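You operate a simulated robot arm through the tools that you are given. There is no shell and no other tool.

Carry out the task below with a simulated robot arm. There is one attempt and no reset: what you move stays moved.

TASK
Open the tubing drawer, put the coupling on the despatch bench top away in the inside of the tubing drawer and shut the drawer again. Open the white drawer, take the blue plug and leave it in the inside of the white drawer, then shut the drawer. Take the orange filter on the despatch bench top and put it away on the middle shelf of the store rack. Put the blue bottle from the free board on the carton stack on the top of the cool shelf. Do these in any order. Set down upright: coupling, blue bottle.

Only the result counts: the job must be done as asked and must still hold three seconds after the hand-in. Knocking over, shifting, dropping, spilling or breaking anything else fails it.

THE ROBOT
A 6-joint arm with a fingered hand on a trunk, on a base that moves. Base frame: it is fixed to the floor where the robot stands at the start and does not move with it; the origin is under the middle of the robot, x ahead of it, y to its left, z up. Units: mm, rad, N and s.
With the tool pointing down near the work surface it reaches from about 300 to 620 mm from the robot's upright axis, wherever it stands. Its first joint turns from -2.897 to 2.897 rad. Places, roughly: blue bottle (7x7x22 cm) [-6500, 0, 700]; blue plug (4x4x3 cm) [-7100, -2000, 800]; coupling (4x3x7 cm) [-7500, -2000, 800]; inside of the tubing drawer [500, 0, 900]; inside of the white drawer [-10500, 1400, 600]; middle shelf of the store rack [600, -500, 900]; orange filter (13x8x4 cm) [-6500, -2400, 800]; top of the cool shelf [-5200, 4700, 800]; tubing drawer [500, 0, 900]; white drawer [-10400, 1400, 600]. Payload 3.2 kg.
Tool frame: the origin (TCP) lies between the finger pads and is the grasp point; the fingertips stand 22 mm ahead of it; z points along the fingers, y is the line along which they close. The gripper opens to 112 mm; its body begins 60 mm behind the TCP. The gripper is a hand of 3 fingers: y runs from the thumb to the fingers, the wrist lies at [0, 0, -218] in the tool frame, and closing takes about 1.5 s.
Orientation is that of the tool frame in the base frame, as a unit quaternion [x, y, z, w]. With the fingers straight down and closing along the base's y, the tool's x points along the base's -x, its y along +y and its z along -z.

THE INTERFACE
- The arm moves only by the tool send_rows. Its argument "motion" is a list of rows, each an object of numbers (a shift or turn left out is 0, a gripper value left out holds the last): "dx", "dy", "dz": the shift along the tool's x, y, z in cm; "rx", "ry", "rz": the turn, a rotation vector about the tool's x, y, z in rad. In form: [{"dx": .., "dy": .., "dz": .., "rx": .., "ry": .., "rz": ..}, ...]. A call has 1 to 20 rows; each row is the pose to reach, as a shift and turn from the pose commanded when the call began, along the tool's axes at that moment. "gripper" is the opening, from 0 (shut) to 1 (fully open), set as the call begins (left out, the last holds). Rows are played at 5 a second. More than 50 mm and 0.15 rad between two rows, or a gripper value outside its range, and nothing of the call is played. Where a pose cannot be reached the arm comes as near as it can. A force on the tool above 40 N (or 10 N above the force at the start of the call, whichever is more), or a blocked arm, ends the call early, and 0.2 s more pass. The fingers move at their own pace (about 108 mm/s each) and stop on an object; they squeeze with about 21 N. The grip force told is the motor's: it shows also when the fingers shut on nothing. Time passes only in rows, and 0.2 s behind the last, so rows that repeat a pose let the fingers close. It gives the time, the measured TCP pose, the force on the tool (base axes), the opening and the grip force at its end, in the units of the frame above (readings bear some noise), with the torque about the TCP (base axes, N m) and any sound that the robot's microphone picked up, and new pictures: "pictures" is both (left out), scene, wrist or none.
- Cameras (640 x 400 px; columns grow to the right, rows downward): "scene" is now at [3.9, 121.4, 1407]; the picture's right is [-0.53, -0.85, 0.00], its down [-0.63, 0.40, -0.67] and it looks along [0.57, -0.35, -0.75] (base axes); focal length 248 px, centre (320, 200). "wrist" rides on the gripper at [66, 3, -80] in the tool frame; the picture's right is [-0.05, 1.00, 0.00], its down [-0.77, -0.04, -0.64] and it looks along [-0.64, -0.03, 0.77] (tool axes); focal length 275 px, centre (320, 200). There is no depth. A picture from a camera that has moved, and an enlarged one, comes with that camera's place and axes in the base frame and with its lens. The place of the scene camera against the robot may be out by one fixed shift of up to 25 mm in any direction.
- raise_lower(by): slides the trunk up (or, below 0, down) by that many mm; the arm and the scene camera ride with it, the base frame stays. It gives what a move gives, with no picture.
- base_move(legs): drives the robot by 1 to 6 legs, each [ahead, turn to the left] in mm and rad, along the robot's own axes; the way and the turn of a leg run together, so that a leg with both is an arc; at most 1500 mm and 3.142 rad a leg. The arm and the cameras ride along, it lands a little off, and it stops where it bumps. It gives what a move gives, and a new picture of the scene camera.
- hand_shape(shape): the hand has 3 fingers and takes this shape, open, in about a second: jaw (thumb against the fingers, like two jaws); tri (thumb and two fingers); tip (a fingertip pinch); poke (one finger out to press); point (the index stretched); flat (the hand flat); cup (the hand cupped); fist (a fist). The gripper value then closes the fingers along that shape, each until it touches; the sizes above hold for jaw. It gives what a move gives, with no picture.
- aim_head(pan, tilt): turns the head with the scene camera to pan (to the left, within 2.705 rad either way) and tilt (down, from -0.506 to 1.204), counted from straight ahead of the robot. It gives what a move gives, and a new picture of the scene camera.
- zoom(camera, box): a new picture of the part [left, top, right, bottom] of that camera's present view, enlarged. No time passes.
- sign_off(): hands the job in; it is judged then, once.

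Nothing tells you exact positions but the pictures and the camera data. Unless the task says otherwise, let go and move clear before handing in.

The tools are called after "Call:" by a JSON object that holds its "fn" and its "kwargs". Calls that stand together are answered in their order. send_rows: Moves the arm, as the interface text tells. Its arguments: {"type":"object","properties":{"motion":{"type":"array","items":{"type":"object","properties":{"dx":{"type":"number"},"dy":{"type":"number"},"dz":{"type":"number"},"rx":{"type":"number"},"ry":{"type":"number"},"rz":{"type":"number"}}}},"gripper":{"type":"number"},"pictures":{"type":"string","enum":["both","scene","wrist","none"]}},"required":["motion"]} The other tools are called the same way: raise_lower (by) moves the trunk up or down; hand_shape (shape) gives the hand a shape; base_move (legs) drives the base; aim_head (pan, tilt) turns the head that bears the scene camera; zoom (camera, box) takes an enlarged picture of a part of a camera's view; sign_off () hands the job in.

At the start:

```text
time: 0.0
position: [278.1, -30.8, 1130.7]
tool_rot: [0.001, 1.0, 0.001, 0.002]
contact_force: [0.4, -0.6, -0.3]
torque: [0.06, 0.01, -0.01]
finger_gap: 111.7
grasp_force: 0.1
shape: jaw
trunk travel left (down, up): [-425.0, 165.0]
robot x, y, heading: [4.3, 1.9, 0.001]
head pan, tilt (commanded): [-0.559, 0.841]
```

scene: 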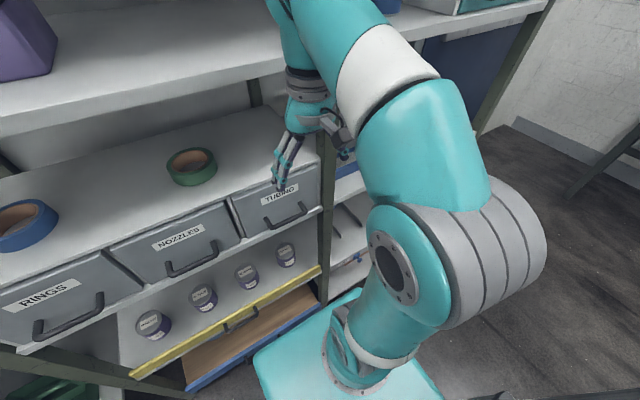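
wrist: 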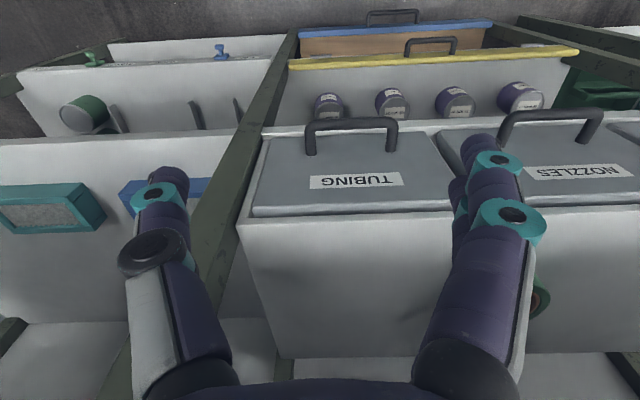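

The robot stands before a store rack with three drawers (RINGS, NOZZLES, TUBING); the tubing drawer is the right-most one. I'll look around with the head first to learn the layout.

Call:
{"fn": "aim_head", "kwargs": {"pan": 0.0, "tilt": 0.5}}

Call:
{"fn": "aim_head", "kwargs": {"pan": -1.0, "tilt": 0.5}}

Call:
{"fn": "aim_head", "kwargs": {"pan": -2.2, "tilt": 0.3}}

Call:
{"fn": "aim_head", "kwargs": {"pan": 2.6, "tilt": 0.2}}

Call:
{"fn": "aim_head", "kwargs": {"pan": 1.5, "tilt": 0.3}}

```text
time: 1.0
position: [277.8, -31.4, 1130.3]
tool_rot: [0.001, 1.0, 0.0, 0.002]
contact_force: [0.1, -0.6, 0.6]
torque: [0.0, 0.03, 0.02]
finger_gap: 111.7
grasp_force: 0.0
shape: jaw
trunk travel left (down, up): [-425.0, 165.0]
robot x, y, heading: [-0.7, 0.1, 0.004]
head pan, tilt (commanded): [0.0, 0.499]
camera scene: at [28.2, 163.0, 1436.3], right [0.0, -1.0, 0.0], down [-0.48, 0.0, -0.88], along [0.88, 0.0, -0.48], focal length 248 px, centre (320, 200)
```

scene: 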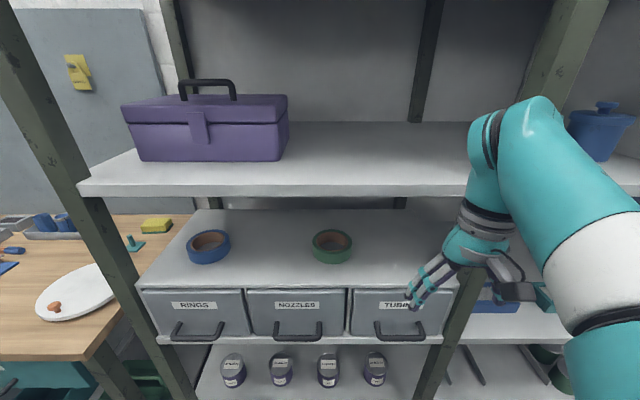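

```text
time: 2.2
position: [277.9, -31.7, 1129.4]
tool_rot: [0.001, 1.0, 0.001, 0.001]
contact_force: [0.4, 1.3, -0.1]
torque: [-0.02, 0.01, -0.01]
finger_gap: 111.8
grasp_force: 0.0
shape: jaw
trunk travel left (down, up): [-425.0, 165.0]
robot x, y, heading: [-2.2, 0.7, -0.002]
head pan, tilt (commanded): [-1.0, 0.499]
camera scene: at [-13.6, 86.6, 1436.3], right [-0.84, -0.54, 0.0], down [-0.26, 0.4, -0.88], along [0.47, -0.74, -0.48], focal length 248 px, centre (320, 200)
```

scene: 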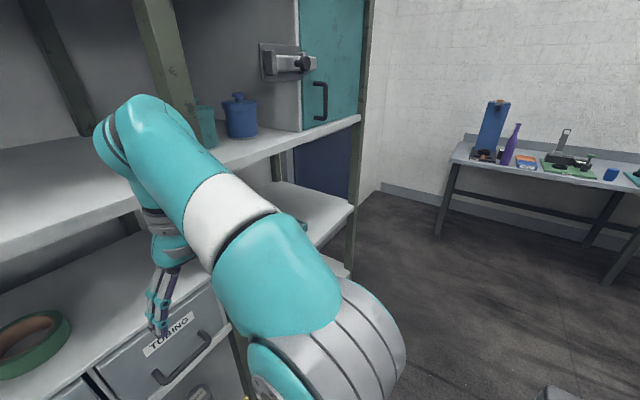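

```text
time: 3.6
position: [277.8, -31.1, 1130.0]
tool_rot: [0.001, 1.0, 0.001, 0.001]
contact_force: [0.6, 0.2, -0.5]
torque: [0.02, -0.01, -0.03]
finger_gap: 112.0
grasp_force: 0.1
shape: jaw
trunk travel left (down, up): [-425.0, 165.0]
robot x, y, heading: [-0.1, 2.4, 0.001]
head pan, tilt (commanded): [-2.201, 0.3]
camera scene: at [-117.7, 87.6, 1454.7], right [-0.81, 0.59, 0.0], down [0.17, 0.24, -0.96], along [-0.56, -0.77, -0.3], focal length 248 px, centre (320, 200)
```

scene: 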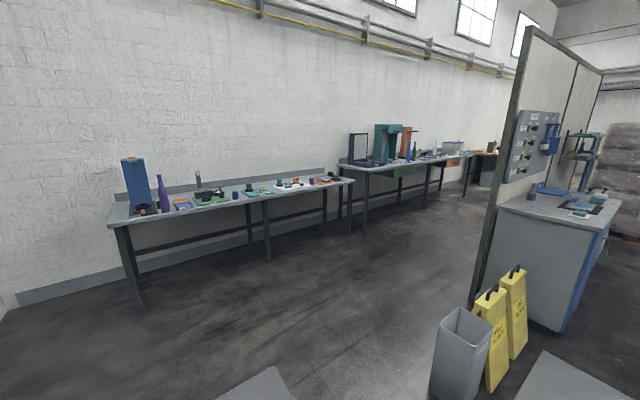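

```text
time: 7.4
position: [278.7, -30.5, 1130.0]
tool_rot: [0.002, 1.0, 0.001, 0.001]
contact_force: [0.0, -0.7, -0.3]
torque: [-0.02, -0.02, -0.04]
finger_gap: 111.6
grasp_force: 0.1
shape: jaw
trunk travel left (down, up): [-425.0, 165.0]
robot x, y, heading: [2.7, -1.6, -0.001]
head pan, tilt (commanded): [2.601, 0.201]
camera scene: at [-142.6, 211.1, 1464.0], right [0.52, 0.86, 0.0], down [0.17, -0.1, -0.98], along [-0.84, 0.5, -0.2], focal length 248 px, centre (320, 200)
```

scene: 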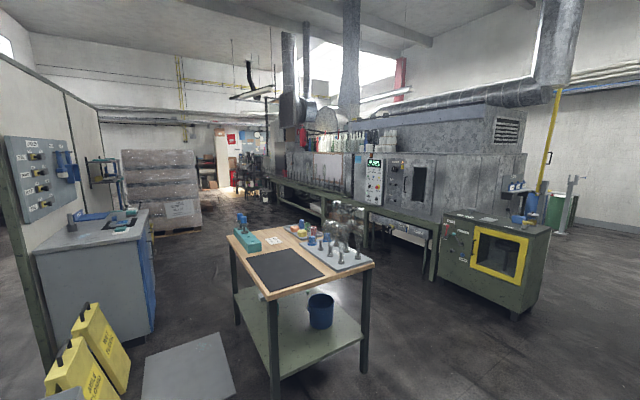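

```text
time: 8.8
position: [277.4, -30.5, 1130.0]
tool_rot: [0.001, 1.0, 0.001, 0.002]
contact_force: [-0.3, 0.3, 0.5]
torque: [-0.01, -0.03, -0.05]
finger_gap: 111.8
grasp_force: 0.0
shape: jaw
trunk travel left (down, up): [-425.0, 165.0]
robot x, y, heading: [2.9, 3.3, -0.001]
head pan, tilt (commanded): [1.499, 0.3]
camera scene: at [-56.2, 256.2, 1454.7], right [1.0, -0.07, 0.0], down [-0.02, -0.29, -0.96], along [0.07, 0.95, -0.3], focal length 248 px, centre (320, 200)
```

scene: 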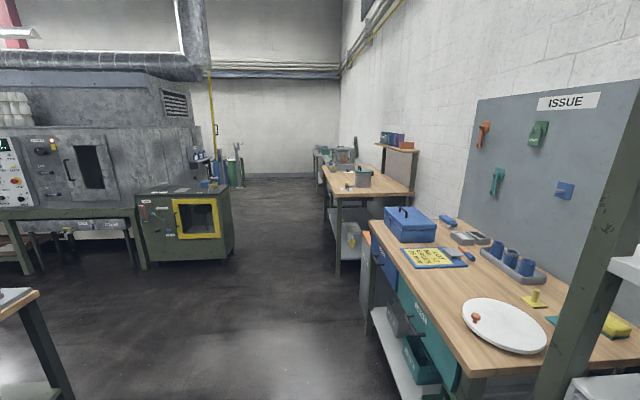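

The rack is right in front; the room stretches back toward -x with benches along the y≈-2200 wall. Next I look closer at the tubing drawer and middle shelf before opening.

Call:
{"fn": "aim_head", "kwargs": {"pan": -0.35, "tilt": 0.75}}

Call:
{"fn": "zoom", "kwargs": {"camera": "scene", "box": [200, 120, 400, 245]}}

Call:
{"fn": "zoom", "kwargs": {"camera": "wrist", "box": [220, 80, 460, 230]}}

```text
time: 10.6
position: [277.3, -30.6, 1129.7]
tool_rot: [0.001, 1.0, 0.001, 0.001]
contact_force: [0.5, 0.5, -0.8]
torque: [0.03, -0.02, -0.02]
finger_gap: 111.8
grasp_force: 0.0
shape: jaw
trunk travel left (down, up): [-425.0, 165.0]
robot x, y, heading: [3.4, -1.1, 0.001]
head pan, tilt (commanded): [-0.351, 0.75]
camera scene: at [15.1, 134.7, 1414.4], right [-0.34, -0.94, 0.0], down [-0.64, 0.23, -0.73], along [0.69, -0.25, -0.68], focal length 248 px, centre (320, 200)
```

scene: 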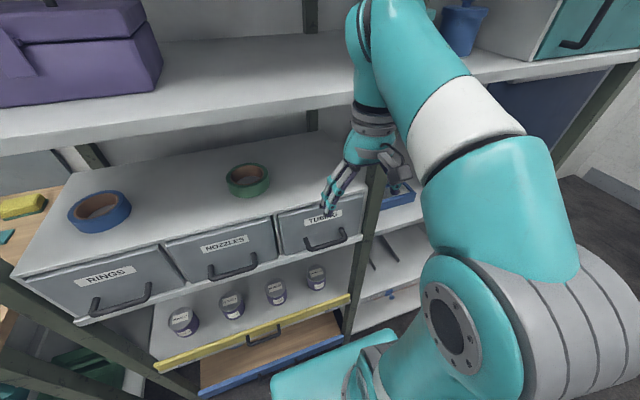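

```text
3.20 times, centred on (300, 182) of scene
camera zoom: at [15.1, 134.7, 1414.4], right [-0.34, -0.94, 0.0], down [-0.64, 0.23, -0.73], along [0.69, -0.25, -0.68], focal length 794 px, centre (384, 256)
```

zoom: 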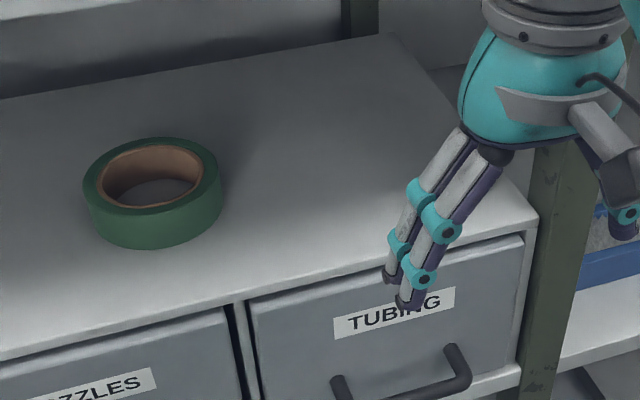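

```text
2.67 times, centred on (340, 155) of wrist
camera zoom: at [211.7, -26.1, 1211.5], right [0.05, 1.0, 0.0], down [0.77, -0.04, 0.64], along [0.64, -0.03, -0.77], focal length 734 px, centre (267, 320)
```

zoom: 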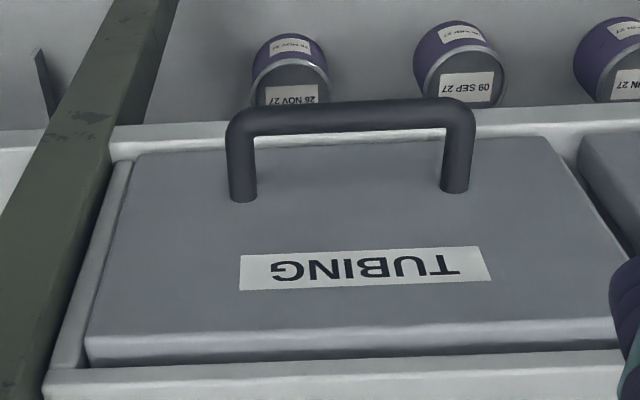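

The handle is a U-bar about 92 mm wide, standing ~30 mm off the drawer front. Before backing off I check the floor behind the robot.

Call:
{"fn": "aim_head", "kwargs": {"pan": -2.6, "tilt": 0.85}}

Call:
{"fn": "aim_head", "kwargs": {"pan": -1.7, "tilt": 0.85}}

Call:
{"fn": "aim_head", "kwargs": {"pan": 2.6, "tilt": 0.85}}

```text
time: 12.7
position: [277.6, -30.9, 1130.9]
tool_rot: [0.0, 1.0, 0.0, 0.001]
contact_force: [-0.3, 0.0, 0.1]
torque: [0.0, -0.03, 0.01]
finger_gap: 111.9
grasp_force: 0.0
shape: jaw
trunk travel left (down, up): [-425.0, 165.0]
robot x, y, heading: [0.5, 1.4, -0.002]
head pan, tilt (commanded): [-2.601, 0.85]
camera scene: at [-129.8, 122.8, 1406.3], right [-0.52, 0.86, 0.0], down [0.64, 0.39, -0.66], along [-0.57, -0.34, -0.75], focal length 248 px, centre (320, 200)
```

scene: 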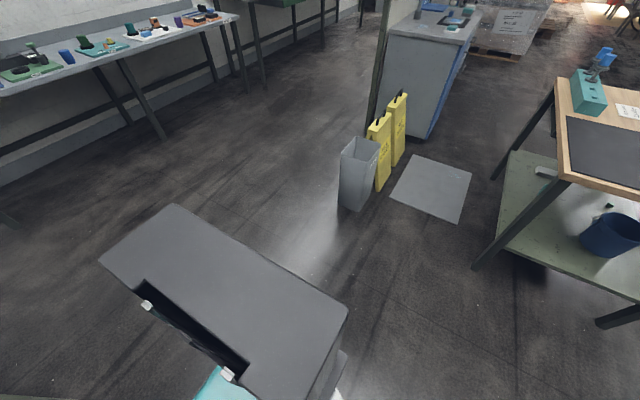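

```text
time: 13.9
position: [278.1, -31.5, 1130.3]
tool_rot: [0.001, 1.0, 0.001, 0.001]
contact_force: [0.1, -1.1, 0.1]
torque: [0.03, 0.04, 0.0]
finger_gap: 111.9
grasp_force: 0.1
shape: jaw
trunk travel left (down, up): [-425.0, 165.0]
robot x, y, heading: [0.4, 5.5, 0.001]
head pan, tilt (commanded): [-1.7, 0.85]
camera scene: at [-72.9, 85.6, 1406.3], right [-0.99, 0.13, 0.0], down [0.1, 0.74, -0.66], along [-0.09, -0.65, -0.75], focal length 248 px, centre (320, 200)
```

scene: 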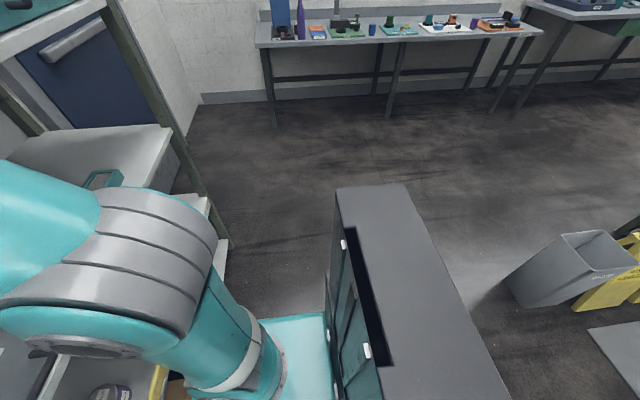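

```text
time: 17.4
position: [278.1, -30.6, 1129.2]
tool_rot: [0.001, 1.0, 0.001, 0.001]
contact_force: [-1.1, 0.2, -1.4]
torque: [0.0, 0.0, -0.01]
finger_gap: 112.0
grasp_force: 0.1
shape: jaw
trunk travel left (down, up): [-425.0, 165.0]
robot x, y, heading: [3.1, -2.6, 0.003]
head pan, tilt (commanded): [2.601, 0.85]
camera scene: at [-129.8, 203.4, 1406.3], right [0.52, 0.86, 0.0], down [0.64, -0.39, -0.66], along [-0.57, 0.34, -0.75], focal length 248 px, centre (320, 200)
```

scene: 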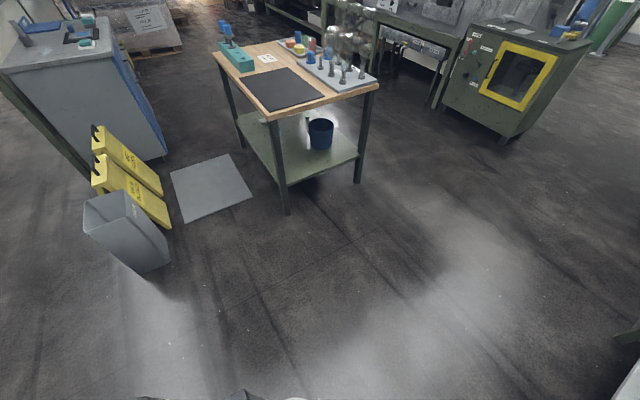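

The floor behind is clear (the dark slab is my own column). I back off 350 mm to have room for a horizontal hand.

Call:
{"fn": "base_move", "kwargs": {"legs": [[-350, 0]]}}

Call:
{"fn": "aim_head", "kwargs": {"pan": -0.2, "tilt": 0.5}}

```text
time: 19.6
position: [-71.4, -31.0, 1129.7]
tool_rot: [0.0, 1.0, 0.001, 0.001]
contact_force: [1.0, -0.6, 0.5]
torque: [0.03, -0.01, -0.01]
finger_gap: 111.7
grasp_force: 0.0
shape: jaw
trunk travel left (down, up): [-425.0, 165.0]
robot x, y, heading: [-346.7, 1.0, -0.001]
head pan, tilt (commanded): [2.601, 0.85]
camera scene: at [-478.9, 203.2, 1406.3], right [0.51, 0.86, 0.0], down [0.64, -0.39, -0.66], along [-0.57, 0.34, -0.75], focal length 248 px, centre (320, 200)
```

scene: 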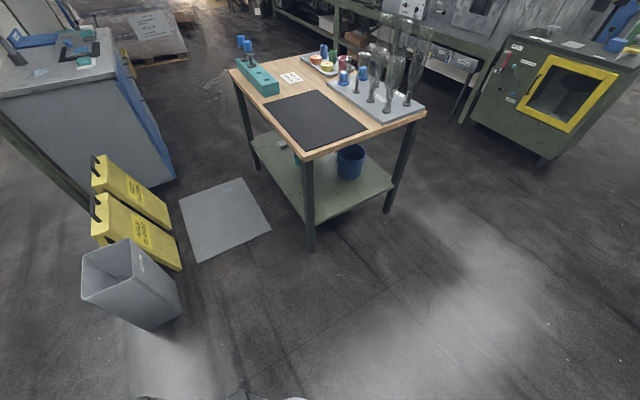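

```text
time: 22.1
position: [-70.7, -30.8, 1129.2]
tool_rot: [0.001, 1.0, 0.001, 0.001]
contact_force: [-1.1, -0.7, -0.2]
torque: [0.0, 0.0, 0.04]
finger_gap: 111.8
grasp_force: 0.0
shape: jaw
trunk travel left (down, up): [-425.0, 165.0]
robot x, y, heading: [-349.2, 2.6, -0.003]
head pan, tilt (commanded): [-0.201, 0.499]
camera scene: at [-322.4, 144.9, 1436.3], right [-0.2, -0.98, 0.0], down [-0.47, 0.1, -0.88], along [0.86, -0.17, -0.48], focal length 248 px, centre (320, 200)
```

scene: 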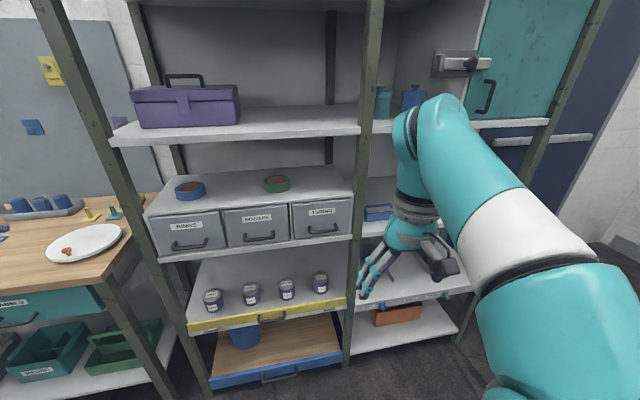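

Clear view of both rack bays now. I rotate the hand to point forward with the fingers closing vertically, moving it ahead meanwhile.

Call:
{"fn": "send_rows", "kwargs": {"motion": [{"dx": -1.87, "dy": 0.2, "dz": 0.53, "rx": -0.0806, "ry": -0.0806, "rz": 0.0806}, {"dx": -3.73, "dy": 0.4, "dz": 1.07, "rx": -0.1612, "ry": -0.1612, "rz": 0.1612}, {"dx": -5.6, "dy": 0.6, "dz": 1.6, "rx": -0.2418, "ry": -0.2418, "rz": 0.2418}, {"dx": -7.47, "dy": 0.8, "dz": 2.13, "rx": -0.3224, "ry": -0.3224, "rz": 0.3224}, {"dx": -9.33, "dy": 1.0, "dz": 2.67, "rx": -0.403, "ry": -0.403, "rz": 0.403}, {"dx": -11.2, "dy": 1.2, "dz": 3.2, "rx": -0.4836, "ry": -0.4836, "rz": 0.4836}, {"dx": -13.07, "dy": 1.4, "dz": 3.73, "rx": -0.5642, "ry": -0.5642, "rz": 0.5642}, {"dx": -14.93, "dy": 1.6, "dz": 4.27, "rx": -0.6448, "ry": -0.6448, "rz": 0.6448}, {"dx": -16.8, "dy": 1.8, "dz": 4.8, "rx": -0.7254, "ry": -0.7254, "rz": 0.7254}, {"dx": -18.67, "dy": 2.0, "dz": 5.33, "rx": -0.806, "ry": -0.806, "rz": 0.806}, {"dx": -20.53, "dy": 2.2, "dz": 5.87, "rx": -0.8866, "ry": -0.8866, "rz": 0.8866}, {"dx": -22.4, "dy": 2.4, "dz": 6.4, "rx": -0.9672, "ry": -0.9672, "rz": 0.9672}, {"dx": -24.27, "dy": 2.6, "dz": 6.93, "rx": -1.0478, "ry": -1.0478, "rz": 1.0478}, {"dx": -26.13, "dy": 2.8, "dz": 7.47, "rx": -1.1284, "ry": -1.1284, "rz": 1.1284}, {"dx": -28.0, "dy": 3.0, "dz": 8.0, "rx": -1.2092, "ry": -1.2092, "rz": 1.2092}, {"dx": -28.0, "dy": 3.0, "dz": 8.0, "rx": -1.2092, "ry": -1.2092, "rz": 1.2092}]}}

```text
time: 25.5
position: [205.0, -50.1, 1101.2]
tool_rot: [0.499, 0.517, 0.502, 0.482]
contact_force: [0.5, 0.5, -0.5]
torque: [0.01, -0.02, 0.0]
finger_gap: 112.0
grasp_force: 0.0
shape: jaw
out of reach, approached as far as the arm can: row 14, 15, 16
trunk travel left (down, up): [-425.0, 165.0]
robot x, y, heading: [-345.5, -1.6, 0.001]
head pan, tilt (commanded): [-0.201, 0.499]
camera scene: at [-322.5, 144.9, 1436.3], right [-0.2, -0.98, 0.0], down [-0.47, 0.1, -0.88], along [0.86, -0.17, -0.48], focal length 248 px, centre (320, 200)
camera wrist: at [122.9, 16.1, 1107.9], right [0.03, -0.05, 1.0], down [-0.61, -0.79, -0.02], along [0.79, -0.61, -0.05], focal length 275 px, centre (320, 200)
```

scene: 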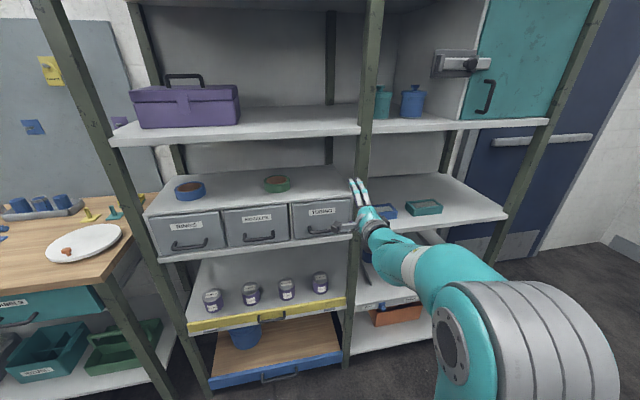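
wrist: 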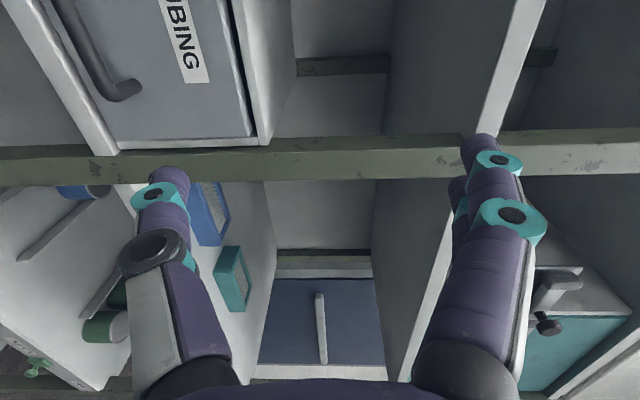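

The arm stalled short at z≈1100 (wants a higher pose relative to the trunk). I lower the trunk 150 mm so that this posture sits at handle height.

Call:
{"fn": "raise_lower", "kwargs": {"by": -150}}

Call:
{"fn": "send_rows", "kwargs": {"motion": [{"dz": 1.0}, {"dz": 2.0}]}}

```text
time: 27.2
position: [204.8, -48.7, 949.8]
tool_rot: [0.498, 0.517, 0.501, 0.483]
contact_force: [-0.4, 0.2, 1.2]
torque: [0.02, 0.0, 0.02]
finger_gap: 111.8
grasp_force: 0.0
shape: jaw
trunk travel left (down, up): [-275.0, 315.0]
robot x, y, heading: [-347.8, -1.2, 0.0]
head pan, tilt (commanded): [-0.201, 0.499]
```

```text
time: 27.9
position: [224.5, -47.2, 950.8]
tool_rot: [0.498, 0.517, 0.502, 0.482]
contact_force: [-0.2, -0.1, 0.2]
torque: [-0.02, -0.02, -0.02]
finger_gap: 111.9
grasp_force: 0.0
shape: jaw
trunk travel left (down, up): [-275.0, 315.0]
robot x, y, heading: [-349.3, 2.0, -0.003]
head pan, tilt (commanded): [-0.201, 0.499]
camera scene: at [-322.4, 144.8, 1286.3], right [-0.2, -0.98, 0.0], down [-0.47, 0.1, -0.88], along [0.86, -0.17, -0.48], focal length 248 px, centre (320, 200)
camera wrist: at [142.6, 17.1, 957.9], right [0.03, -0.05, 1.0], down [-0.61, -0.79, -0.02], along [0.79, -0.61, -0.06], focal length 275 px, centre (320, 200)
```

scene: 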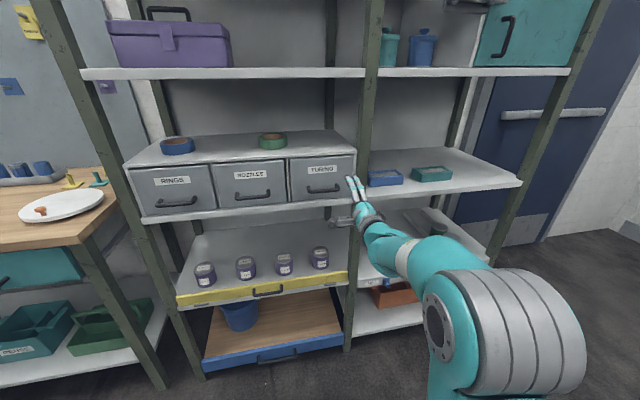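
wrist: 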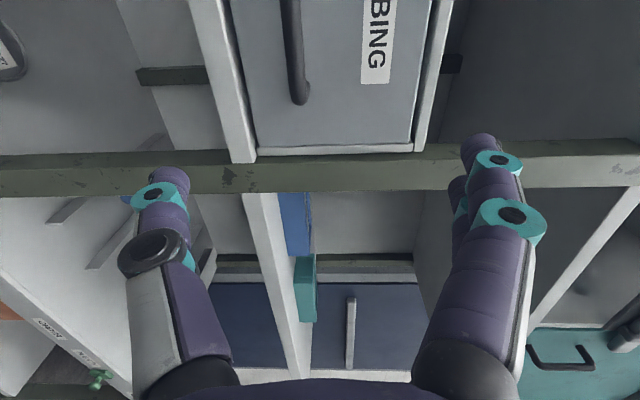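

The handle bar centre triangulates to about (336, 0, 932). I move the hand in front of it.

Call:
{"fn": "send_rows", "kwargs": {"motion": [{"dx": 1.0, "dy": -0.4, "dz": 0.8}, {"dx": 2.0, "dy": -0.8, "dz": 1.6}, {"dx": 3.0, "dy": -1.2, "dz": 2.4}, {"dx": 4.2, "dy": -1.6, "dz": 3.2}, {"dx": 4.2, "dy": -1.6, "dz": 4.5}, {"dx": 4.2, "dy": -1.6, "dz": 5.5}, {"dx": 4.2, "dy": -1.6, "dz": 5.5}]}}

```text
time: 29.4
position: [284.0, -27.0, 950.0]
tool_rot: [0.498, 0.521, 0.505, 0.475]
contact_force: [-0.6, 0.3, -0.8]
torque: [-0.01, 0.0, -0.01]
finger_gap: 112.1
grasp_force: 0.0
shape: jaw
out of reach, approached as far as the arm can: row 1, 2, 3, 4, 5, 6, 7
trunk travel left (down, up): [-275.0, 315.0]
robot x, y, heading: [-346.5, -1.4, -0.004]
head pan, tilt (commanded): [-0.201, 0.499]
camera scene: at [-322.2, 144.8, 1286.3], right [-0.2, -0.98, 0.0], down [-0.47, 0.1, -0.88], along [0.86, -0.17, -0.48], focal length 248 px, centre (320, 200)
camera wrist: at [200.7, 35.8, 958.5], right [0.04, -0.05, 1.0], down [-0.59, -0.8, -0.02], along [0.8, -0.59, -0.07], focal length 275 px, centre (320, 200)
```

scene: 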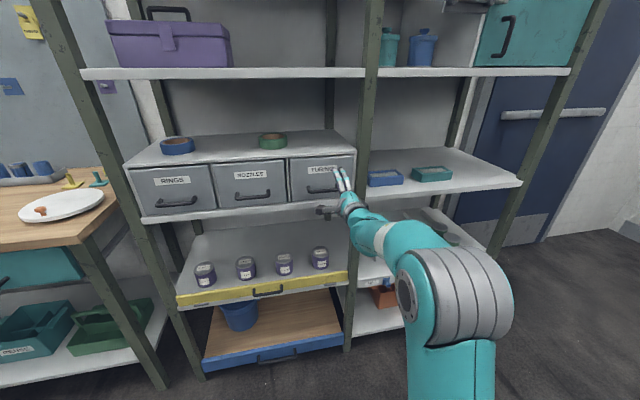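
wrist: 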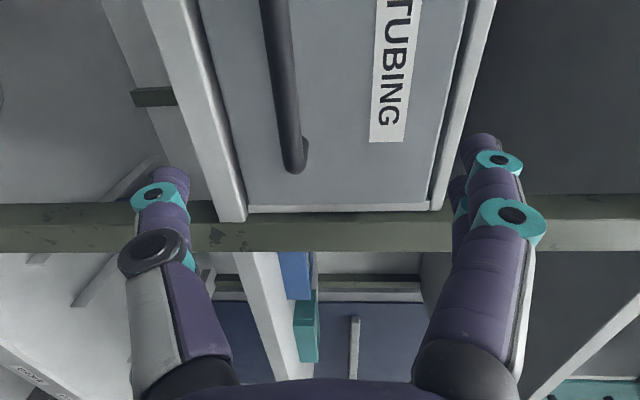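

Still slightly right of and above the bar. I turn the base 0.045 rad left and lower the trunk 18 mm to centre on it.

Call:
{"fn": "base_move", "kwargs": {"legs": [[0, 0.045]]}}

Call:
{"fn": "raise_lower", "kwargs": {"by": -18}}

Call:
{"fn": "send_rows", "kwargs": {"motion": [{"dz": 0.5}, {"dz": 1.0}]}}

```text
time: 30.2
position: [284.8, 1.6, 950.9]
tool_rot: [0.487, 0.532, 0.515, 0.463]
contact_force: [-0.5, 0.6, 0.2]
torque: [0.0, 0.01, 0.03]
finger_gap: 111.7
grasp_force: 0.0
shape: jaw
trunk travel left (down, up): [-275.0, 315.0]
robot x, y, heading: [-351.1, 1.4, 0.042]
head pan, tilt (commanded): [-0.201, 0.499]
camera scene: at [-329.0, 146.0, 1286.3], right [-0.15, -0.99, 0.0], down [-0.47, 0.07, -0.88], along [0.87, -0.14, -0.48], focal length 248 px, centre (320, 200)
```

scene: 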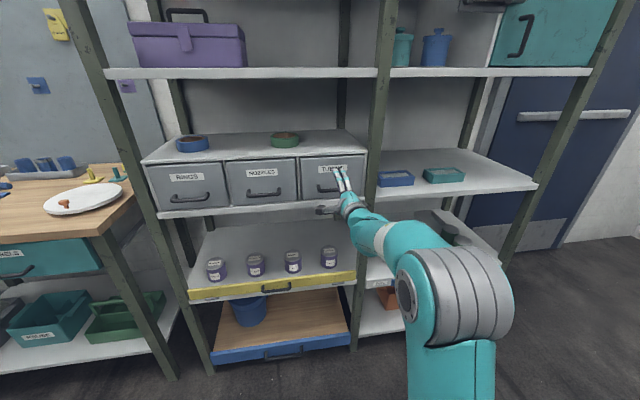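

```text
time: 30.9
position: [285.2, 0.3, 932.2]
tool_rot: [0.487, 0.532, 0.516, 0.463]
contact_force: [0.7, -0.4, 0.4]
torque: [-0.01, 0.01, 0.0]
finger_gap: 112.1
grasp_force: 0.1
shape: jaw
trunk travel left (down, up): [-257.0, 333.0]
robot x, y, heading: [-348.4, 0.8, 0.044]
head pan, tilt (commanded): [-0.201, 0.499]
```

```text
time: 31.5
position: [292.5, 1.0, 932.0]
tool_rot: [0.487, 0.533, 0.515, 0.463]
contact_force: [0.5, 0.2, 0.1]
torque: [0.0, -0.01, 0.01]
finger_gap: 111.8
grasp_force: 0.1
shape: jaw
trunk travel left (down, up): [-257.0, 333.0]
robot x, y, heading: [-344.5, 0.7, 0.049]
head pan, tilt (commanded): [-0.201, 0.499]
camera scene: at [-329.0, 146.0, 1268.3], right [-0.15, -0.99, 0.0], down [-0.47, 0.07, -0.88], along [0.87, -0.14, -0.48], focal length 248 px, centre (320, 200)
camera wrist: at [208.2, 61.0, 940.1], right [0.05, -0.05, 1.0], down [-0.56, -0.83, -0.02], along [0.83, -0.56, -0.07], focal length 275 px, centre (320, 200)
```

scene: 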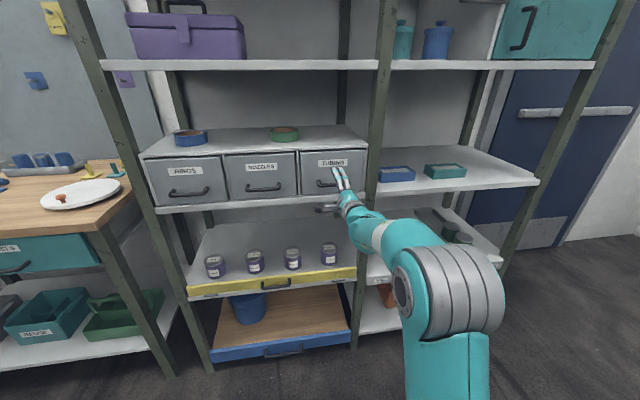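
wrist: 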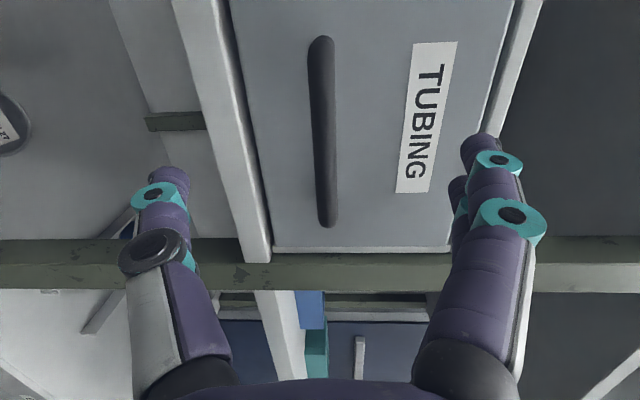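

The bar spans y≈-43…52 at z≈933, x≈336, nicely between thumb and fingers. I advance 40 mm and then close on it.

Call:
{"fn": "send_rows", "kwargs": {"motion": [{"dz": 1.0, "dy": 0.1}, {"dz": 2.0, "dy": 0.2}, {"dz": 3.0, "dy": 0.3}, {"dz": 4.0, "dy": 0.3}, {"dz": 4.0, "dy": 0.3}], "pictures": "wrist"}}

Call:
{"fn": "send_rows", "kwargs": {"motion": [{"dz": 0}, {"dz": 0}, {"dz": 0}, {"dz": 0}, {"dz": 0}, {"dz": 0}, {"dz": 0}, {"dz": 0}], "gripper": 0}}

```text
time: 32.7
position: [335.1, 6.0, 932.6]
tool_rot: [0.486, 0.533, 0.515, 0.462]
contact_force: [0.7, 0.3, 0.5]
torque: [0.01, -0.02, 0.01]
finger_gap: 111.9
grasp_force: 0.1
shape: jaw
trunk travel left (down, up): [-257.0, 333.0]
robot x, y, heading: [-345.3, -0.6, 0.045]
head pan, tilt (commanded): [-0.201, 0.499]
camera wrist: at [248.1, 65.8, 941.1], right [0.05, -0.05, 1.0], down [-0.56, -0.83, -0.02], along [0.83, -0.56, -0.07], focal length 275 px, centre (320, 200)
```

wrist: 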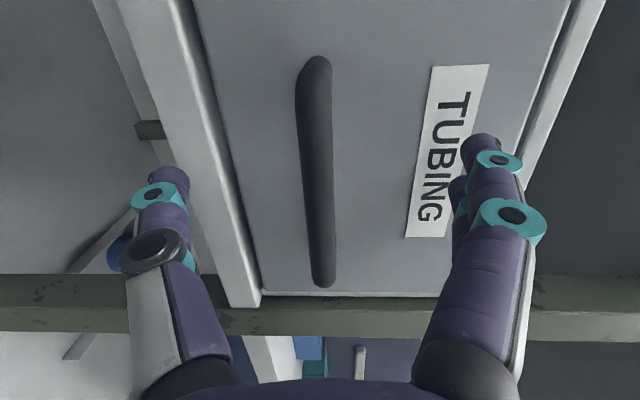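

```text
time: 34.5
position: [333.9, 5.8, 931.7]
tool_rot: [0.487, 0.533, 0.515, 0.463]
contact_force: [1.8, 0.3, -2.6]
torque: [0.03, -0.03, -0.01]
finger_gap: 0.1
grasp_force: 21.3
shape: jaw
trunk travel left (down, up): [-257.0, 333.0]
robot x, y, heading: [-347.2, -0.8, 0.046]
head pan, tilt (commanded): [-0.201, 0.499]
camera scene: at [-328.4, 146.0, 1268.3], right [-0.15, -0.99, 0.0], down [-0.47, 0.07, -0.88], along [0.87, -0.14, -0.48], focal length 248 px, centre (320, 200)
camera wrist: at [248.3, 65.8, 940.8], right [0.05, -0.05, 1.0], down [-0.56, -0.83, -0.02], along [0.83, -0.56, -0.07], focal length 275 px, centre (320, 200)
```

scene: 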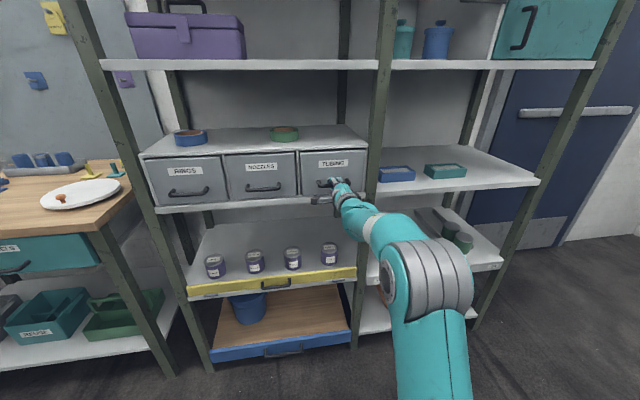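
wrist: 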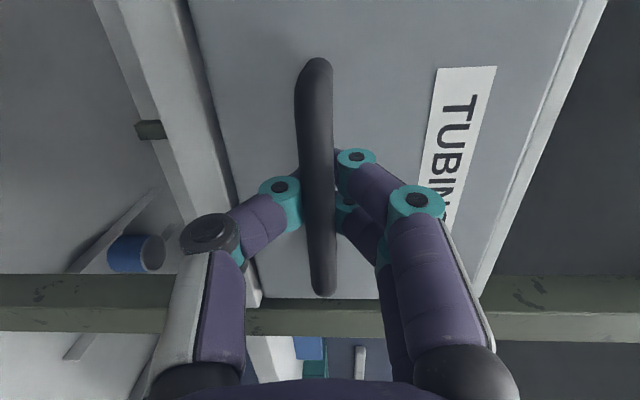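

The fingers hook around the bar. I pull the drawer by driving the base back in small steps, watching forces.

Call:
{"fn": "base_move", "kwargs": {"legs": [[-60, 0]]}}

```text
time: 35.5
position: [274.2, 2.4, 932.5]
tool_rot: [0.487, 0.533, 0.515, 0.462]
contact_force: [-0.3, 0.2, -3.1]
torque: [-0.01, -0.03, 0.0]
finger_gap: 0.0
grasp_force: 20.4
shape: jaw
trunk travel left (down, up): [-257.0, 333.0]
robot x, y, heading: [-412.9, -6.4, 0.047]
head pan, tilt (commanded): [-0.201, 0.499]
camera scene: at [-387.9, 143.3, 1268.3], right [-0.16, -0.99, 0.0], down [-0.47, 0.07, -0.88], along [0.87, -0.14, -0.48], focal length 248 px, centre (320, 200)
```

scene: 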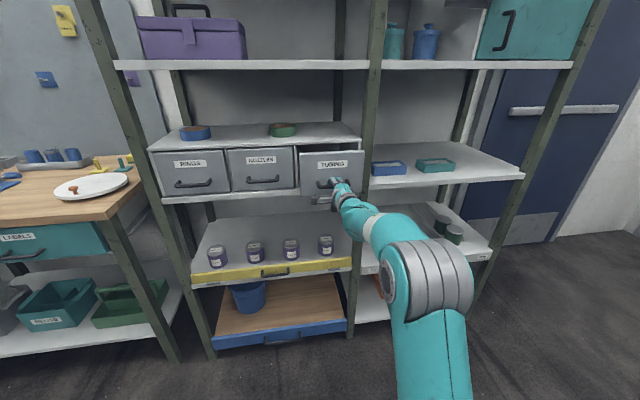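

The drawer is sliding out with low force. I keep pulling.

Call:
{"fn": "base_move", "kwargs": {"legs": [[-140, 0]]}}

Call:
{"fn": "zoom", "kwargs": {"camera": "scene", "box": [220, 90, 460, 240]}}

```text
time: 36.8
position: [133.8, -5.1, 933.2]
tool_rot: [0.488, 0.532, 0.514, 0.464]
contact_force: [1.0, -1.1, 0.0]
torque: [0.05, 0.02, -0.03]
finger_gap: 0.0
grasp_force: 21.1
shape: jaw
trunk travel left (down, up): [-257.0, 333.0]
robot x, y, heading: [-549.9, -10.2, 0.04]
head pan, tilt (commanded): [-0.201, 0.499]
camera scene: at [-528.9, 136.9, 1268.4], right [-0.16, -0.99, 0.0], down [-0.47, 0.07, -0.88], along [0.87, -0.14, -0.48], focal length 248 px, centre (320, 200)
```

scene: 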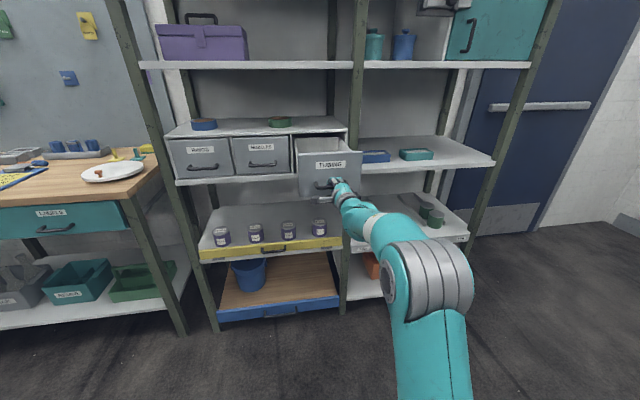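

```text
2.67 times, centred on (340, 165) of scene
camera zoom: at [-528.9, 136.9, 1268.4], right [-0.16, -0.99, 0.0], down [-0.47, 0.07, -0.88], along [0.87, -0.14, -0.48], focal length 662 px, centre (267, 293)
```

zoom: 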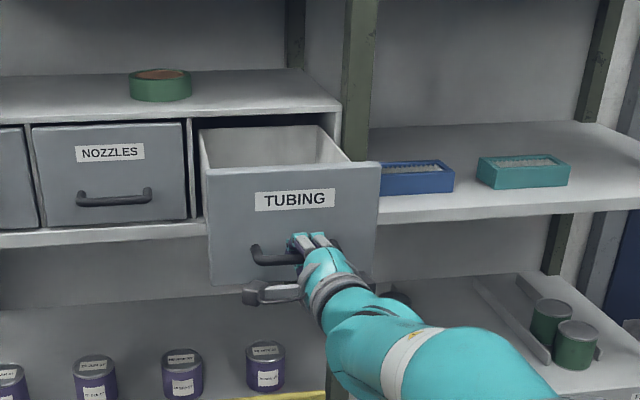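

Call:
{"fn": "base_move", "kwargs": {"legs": [[-40, 0]]}}

Call:
{"fn": "zoom", "kwargs": {"camera": "scene", "box": [220, 90, 460, 240]}}

```text
time: 37.7
position: [109.4, -4.8, 930.8]
tool_rot: [0.488, 0.533, 0.514, 0.462]
contact_force: [23.3, 0.7, 0.3]
torque: [-0.03, 0.04, -0.04]
finger_gap: 0.2
grasp_force: 20.7
shape: jaw
trunk travel left (down, up): [-257.0, 333.0]
robot x, y, heading: [-579.3, -9.6, 0.042]
head pan, tilt (commanded): [-0.201, 0.499]
stopped in leg 1: the force on the tool passed its limit at 62 N (the readings are from after the stop); the commanded pose is now the measured one
camera scene: at [-553.4, 135.7, 1268.2], right [-0.16, -0.99, 0.0], down [-0.48, 0.07, -0.88], along [0.87, -0.14, -0.48], focal length 248 px, centre (320, 200)
```

scene: 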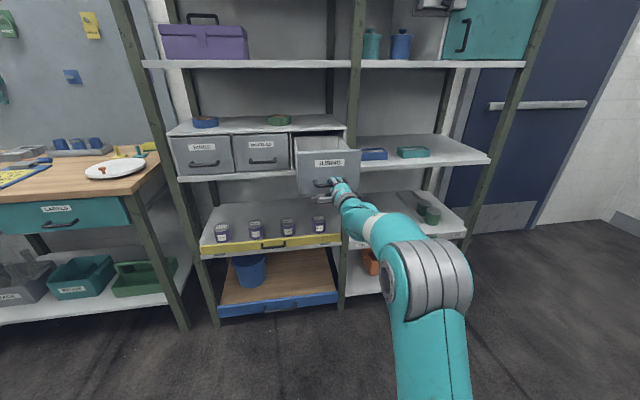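

```text
2.67 times, centred on (340, 165) of scene
camera zoom: at [-553.4, 135.7, 1268.2], right [-0.16, -0.99, 0.0], down [-0.48, 0.07, -0.88], along [0.87, -0.14, -0.48], focal length 662 px, centre (267, 293)
```

zoom: 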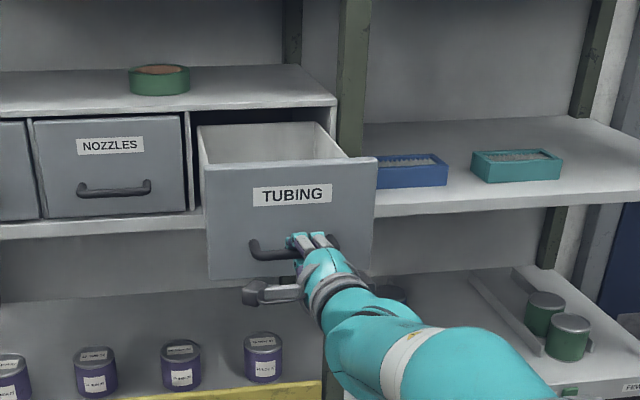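

The drawer hit its stop at about 225 mm open — ample. I release the handle and back the base away.

Call:
{"fn": "send_rows", "kwargs": {"motion": [{"dz": 0}, {"dz": 0}, {"dz": 0}, {"dz": 0}, {"dz": 0}, {"dz": 0}, {"dz": 0}, {"dz": 0}], "gripper": 1, "pictures": "wrist"}}

Call:
{"fn": "base_move", "kwargs": {"legs": [[-250, 0]]}}

Call:
{"fn": "zoom", "kwargs": {"camera": "scene", "box": [220, 60, 540, 260]}}

```text
time: 39.5
position: [105.9, -4.6, 931.6]
tool_rot: [0.487, 0.533, 0.516, 0.462]
contact_force: [0.4, 0.2, 0.7]
torque: [-0.01, 0.01, 0.01]
finger_gap: 111.8
grasp_force: 0.0
shape: jaw
trunk travel left (down, up): [-257.0, 333.0]
robot x, y, heading: [-574.4, -12.8, 0.049]
head pan, tilt (commanded): [-0.201, 0.499]
camera wrist: at [20.6, 54.7, 941.0], right [0.05, -0.05, 1.0], down [-0.56, -0.83, -0.02], along [0.83, -0.56, -0.07], focal length 275 px, centre (320, 200)
```

wrist: 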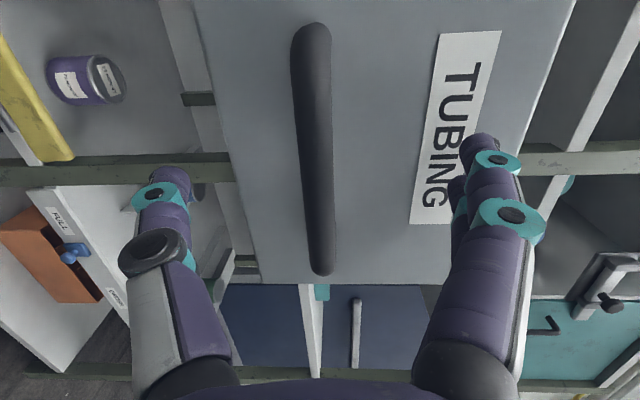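

```text
time: 41.3
position: [-142.5, -15.6, 931.9]
tool_rot: [0.487, 0.531, 0.515, 0.464]
contact_force: [0.3, 0.2, -0.6]
torque: [-0.01, 0.0, 0.02]
finger_gap: 112.1
grasp_force: 0.0
shape: jaw
trunk travel left (down, up): [-257.0, 333.0]
robot x, y, heading: [-827.6, -22.4, 0.043]
head pan, tilt (commanded): [-0.201, 0.499]
camera scene: at [-806.8, 124.4, 1268.3], right [-0.15, -0.99, 0.0], down [-0.47, 0.07, -0.88], along [0.87, -0.14, -0.48], focal length 248 px, centre (320, 200)
```

scene: 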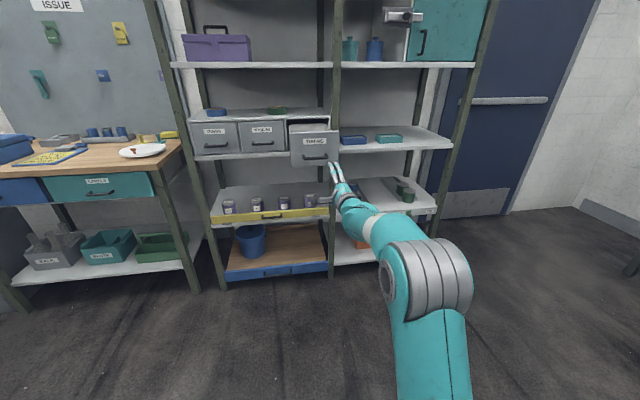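

```text
2.00 times, centred on (380, 160) of scene
camera zoom: at [-806.8, 124.4, 1268.3], right [-0.15, -0.99, 0.0], down [-0.47, 0.07, -0.88], along [0.87, -0.14, -0.48], focal length 496 px, centre (200, 280)
```

zoom: 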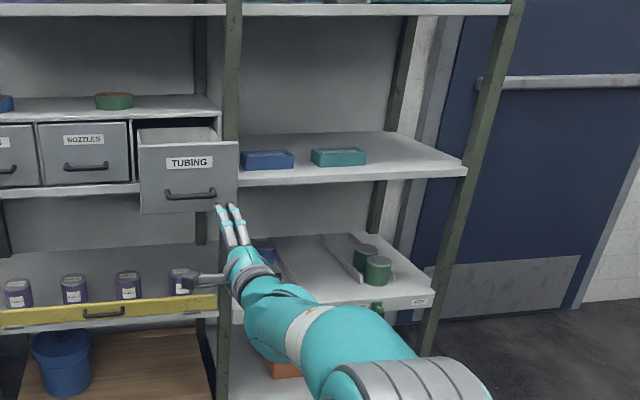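

The drawer stands open and empty; the middle shelf of the right bay holds a blue and a teal filter with free space to the right. Now I fold the arm back into a compact downward pose for driving.

Call:
{"fn": "send_rows", "kwargs": {"motion": [{"dx": -0.27, "dy": 0.33, "dz": -2.7, "rx": 0.0806, "ry": 0.0806, "rz": -0.0806}, {"dx": -0.53, "dy": 0.67, "dz": -5.4, "rx": 0.1612, "ry": 0.1612, "rz": -0.1612}, {"dx": -0.8, "dy": 1.0, "dz": -8.1, "rx": 0.2418, "ry": 0.2418, "rz": -0.2418}, {"dx": -1.07, "dy": 1.33, "dz": -10.9, "rx": 0.3224, "ry": 0.3224, "rz": -0.3224}, {"dx": -1.33, "dy": 1.67, "dz": -13.6, "rx": 0.403, "ry": 0.403, "rz": -0.403}, {"dx": -1.6, "dy": 2.0, "dz": -16.3, "rx": 0.4836, "ry": 0.4836, "rz": -0.4836}, {"dx": -1.87, "dy": 2.33, "dz": -19.0, "rx": 0.5642, "ry": 0.5642, "rz": -0.5642}, {"dx": -2.13, "dy": 2.67, "dz": -21.7, "rx": 0.6448, "ry": 0.6448, "rz": -0.6448}, {"dx": -2.4, "dy": 3.0, "dz": -24.4, "rx": 0.7254, "ry": 0.7254, "rz": -0.7254}, {"dx": -2.67, "dy": 3.33, "dz": -27.1, "rx": 0.806, "ry": 0.806, "rz": -0.806}, {"dx": -2.93, "dy": 3.67, "dz": -29.9, "rx": 0.8866, "ry": 0.8866, "rz": -0.8866}, {"dx": -3.2, "dy": 4.0, "dz": -32.6, "rx": 0.9672, "ry": 0.9672, "rz": -0.9672}, {"dx": -3.47, "dy": 4.33, "dz": -35.3, "rx": 1.0478, "ry": 1.0478, "rz": -1.0478}, {"dx": -3.73, "dy": 4.67, "dz": -38.0, "rx": 1.1284, "ry": 1.1284, "rz": -1.1284}, {"dx": -4.0, "dy": 5.0, "dz": -38.0, "rx": 1.2092, "ry": 1.2092, "rz": -1.2092}, {"dx": -4.0, "dy": 5.0, "dz": -38.0, "rx": 1.2092, "ry": 1.2092, "rz": -1.2092}]}}

```text
time: 44.7
position: [-516.1, -87.2, 982.9]
tool_rot: [-0.039, 0.999, 0.012, -0.009]
contact_force: [-0.1, -0.7, 0.5]
torque: [0.0, -0.02, -0.02]
finger_gap: 112.1
grasp_force: 0.1
shape: jaw
out of reach, approached as far as the arm can: row 15, 16
trunk travel left (down, up): [-257.0, 333.0]
robot x, y, heading: [-829.4, -23.5, 0.049]
head pan, tilt (commanded): [-0.201, 0.499]
camera scene: at [-807.0, 124.3, 1268.3], right [-0.15, -0.99, 0.0], down [-0.47, 0.07, -0.88], along [0.87, -0.14, -0.48], focal length 248 px, centre (320, 200)
camera wrist: at [-580.0, -89.1, 1065.6], right [-0.03, 1.0, 0.02], down [0.78, 0.01, 0.62], along [0.62, 0.04, -0.78], focal length 275 px, centre (320, 200)
```

scene: 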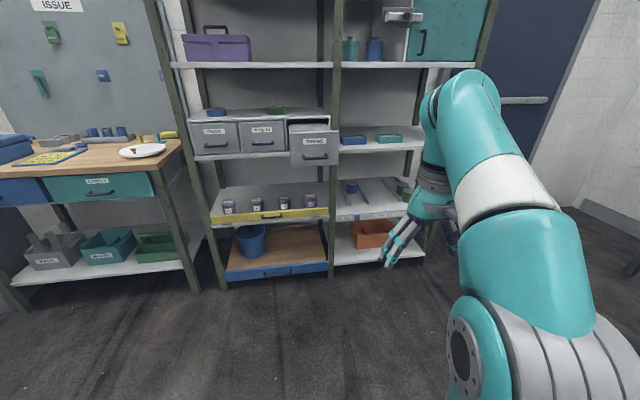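
wrist: 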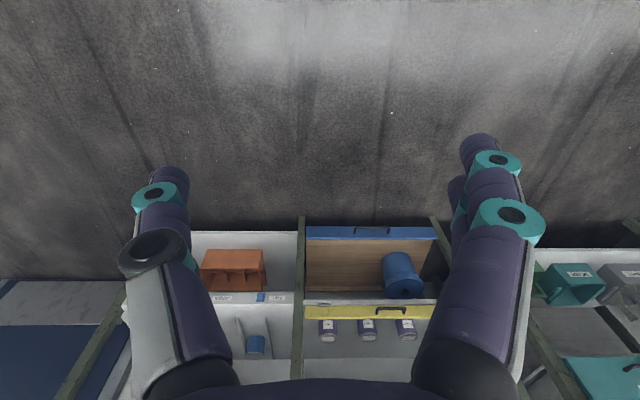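

The arm is compact. There is a bin behind me near (-1300,-270), so I drive forward a bit before turning, then head into the aisle between the benches and the partition.

Call:
{"fn": "base_move", "kwargs": {"legs": [[300, 0], [0, -1.616], [1290, 0], [0, -1.571]]}}

Call:
{"fn": "aim_head", "kwargs": {"pan": 0.0, "tilt": 0.3}}

```text
time: 60.6
position: [-884.8, -1203.3, 981.1]
tool_rot: [1.0, -0.011, 0.008, 0.014]
contact_force: [0.2, -0.4, -0.3]
torque: [-0.01, -0.04, -0.01]
finger_gap: 111.9
grasp_force: 0.1
shape: jaw
trunk travel left (down, up): [-257.0, 333.0]
robot x, y, heading: [-582.4, -1297.1, 3.09]
head pan, tilt (commanded): [-0.201, 0.499]
camera scene: at [-621.6, -1446.4, 1268.3], right [0.25, 0.97, 0.0], down [0.46, -0.12, -0.88], along [-0.85, 0.22, -0.48], focal length 248 px, centre (320, 200)
```

scene: 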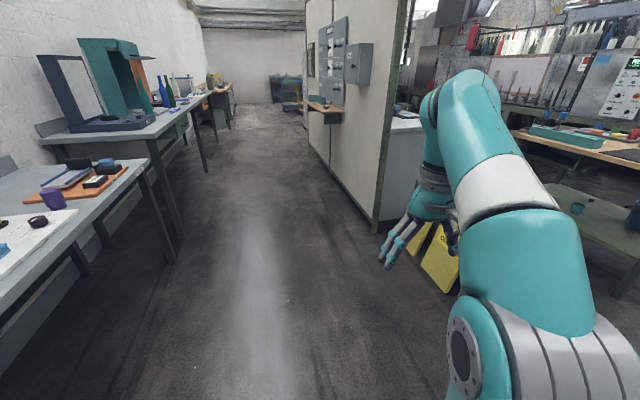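

```text
time: 61.4
position: [-885.0, -1202.9, 982.4]
tool_rot: [1.0, -0.01, 0.009, 0.012]
contact_force: [0.2, 0.1, 0.6]
torque: [-0.01, 0.0, 0.02]
finger_gap: 112.2
grasp_force: 0.0
shape: jaw
trunk travel left (down, up): [-257.0, 333.0]
robot x, y, heading: [-581.1, -1295.6, 3.093]
head pan, tilt (commanded): [0.0, 0.3]
camera scene: at [-626.8, -1464.2, 1286.7], right [0.05, 1.0, 0.0], down [0.3, -0.02, -0.96], along [-0.95, 0.05, -0.3], focal length 248 px, centre (320, 200)
```

scene: 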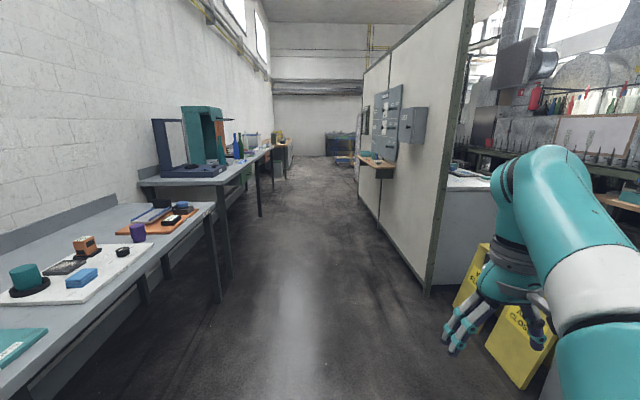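

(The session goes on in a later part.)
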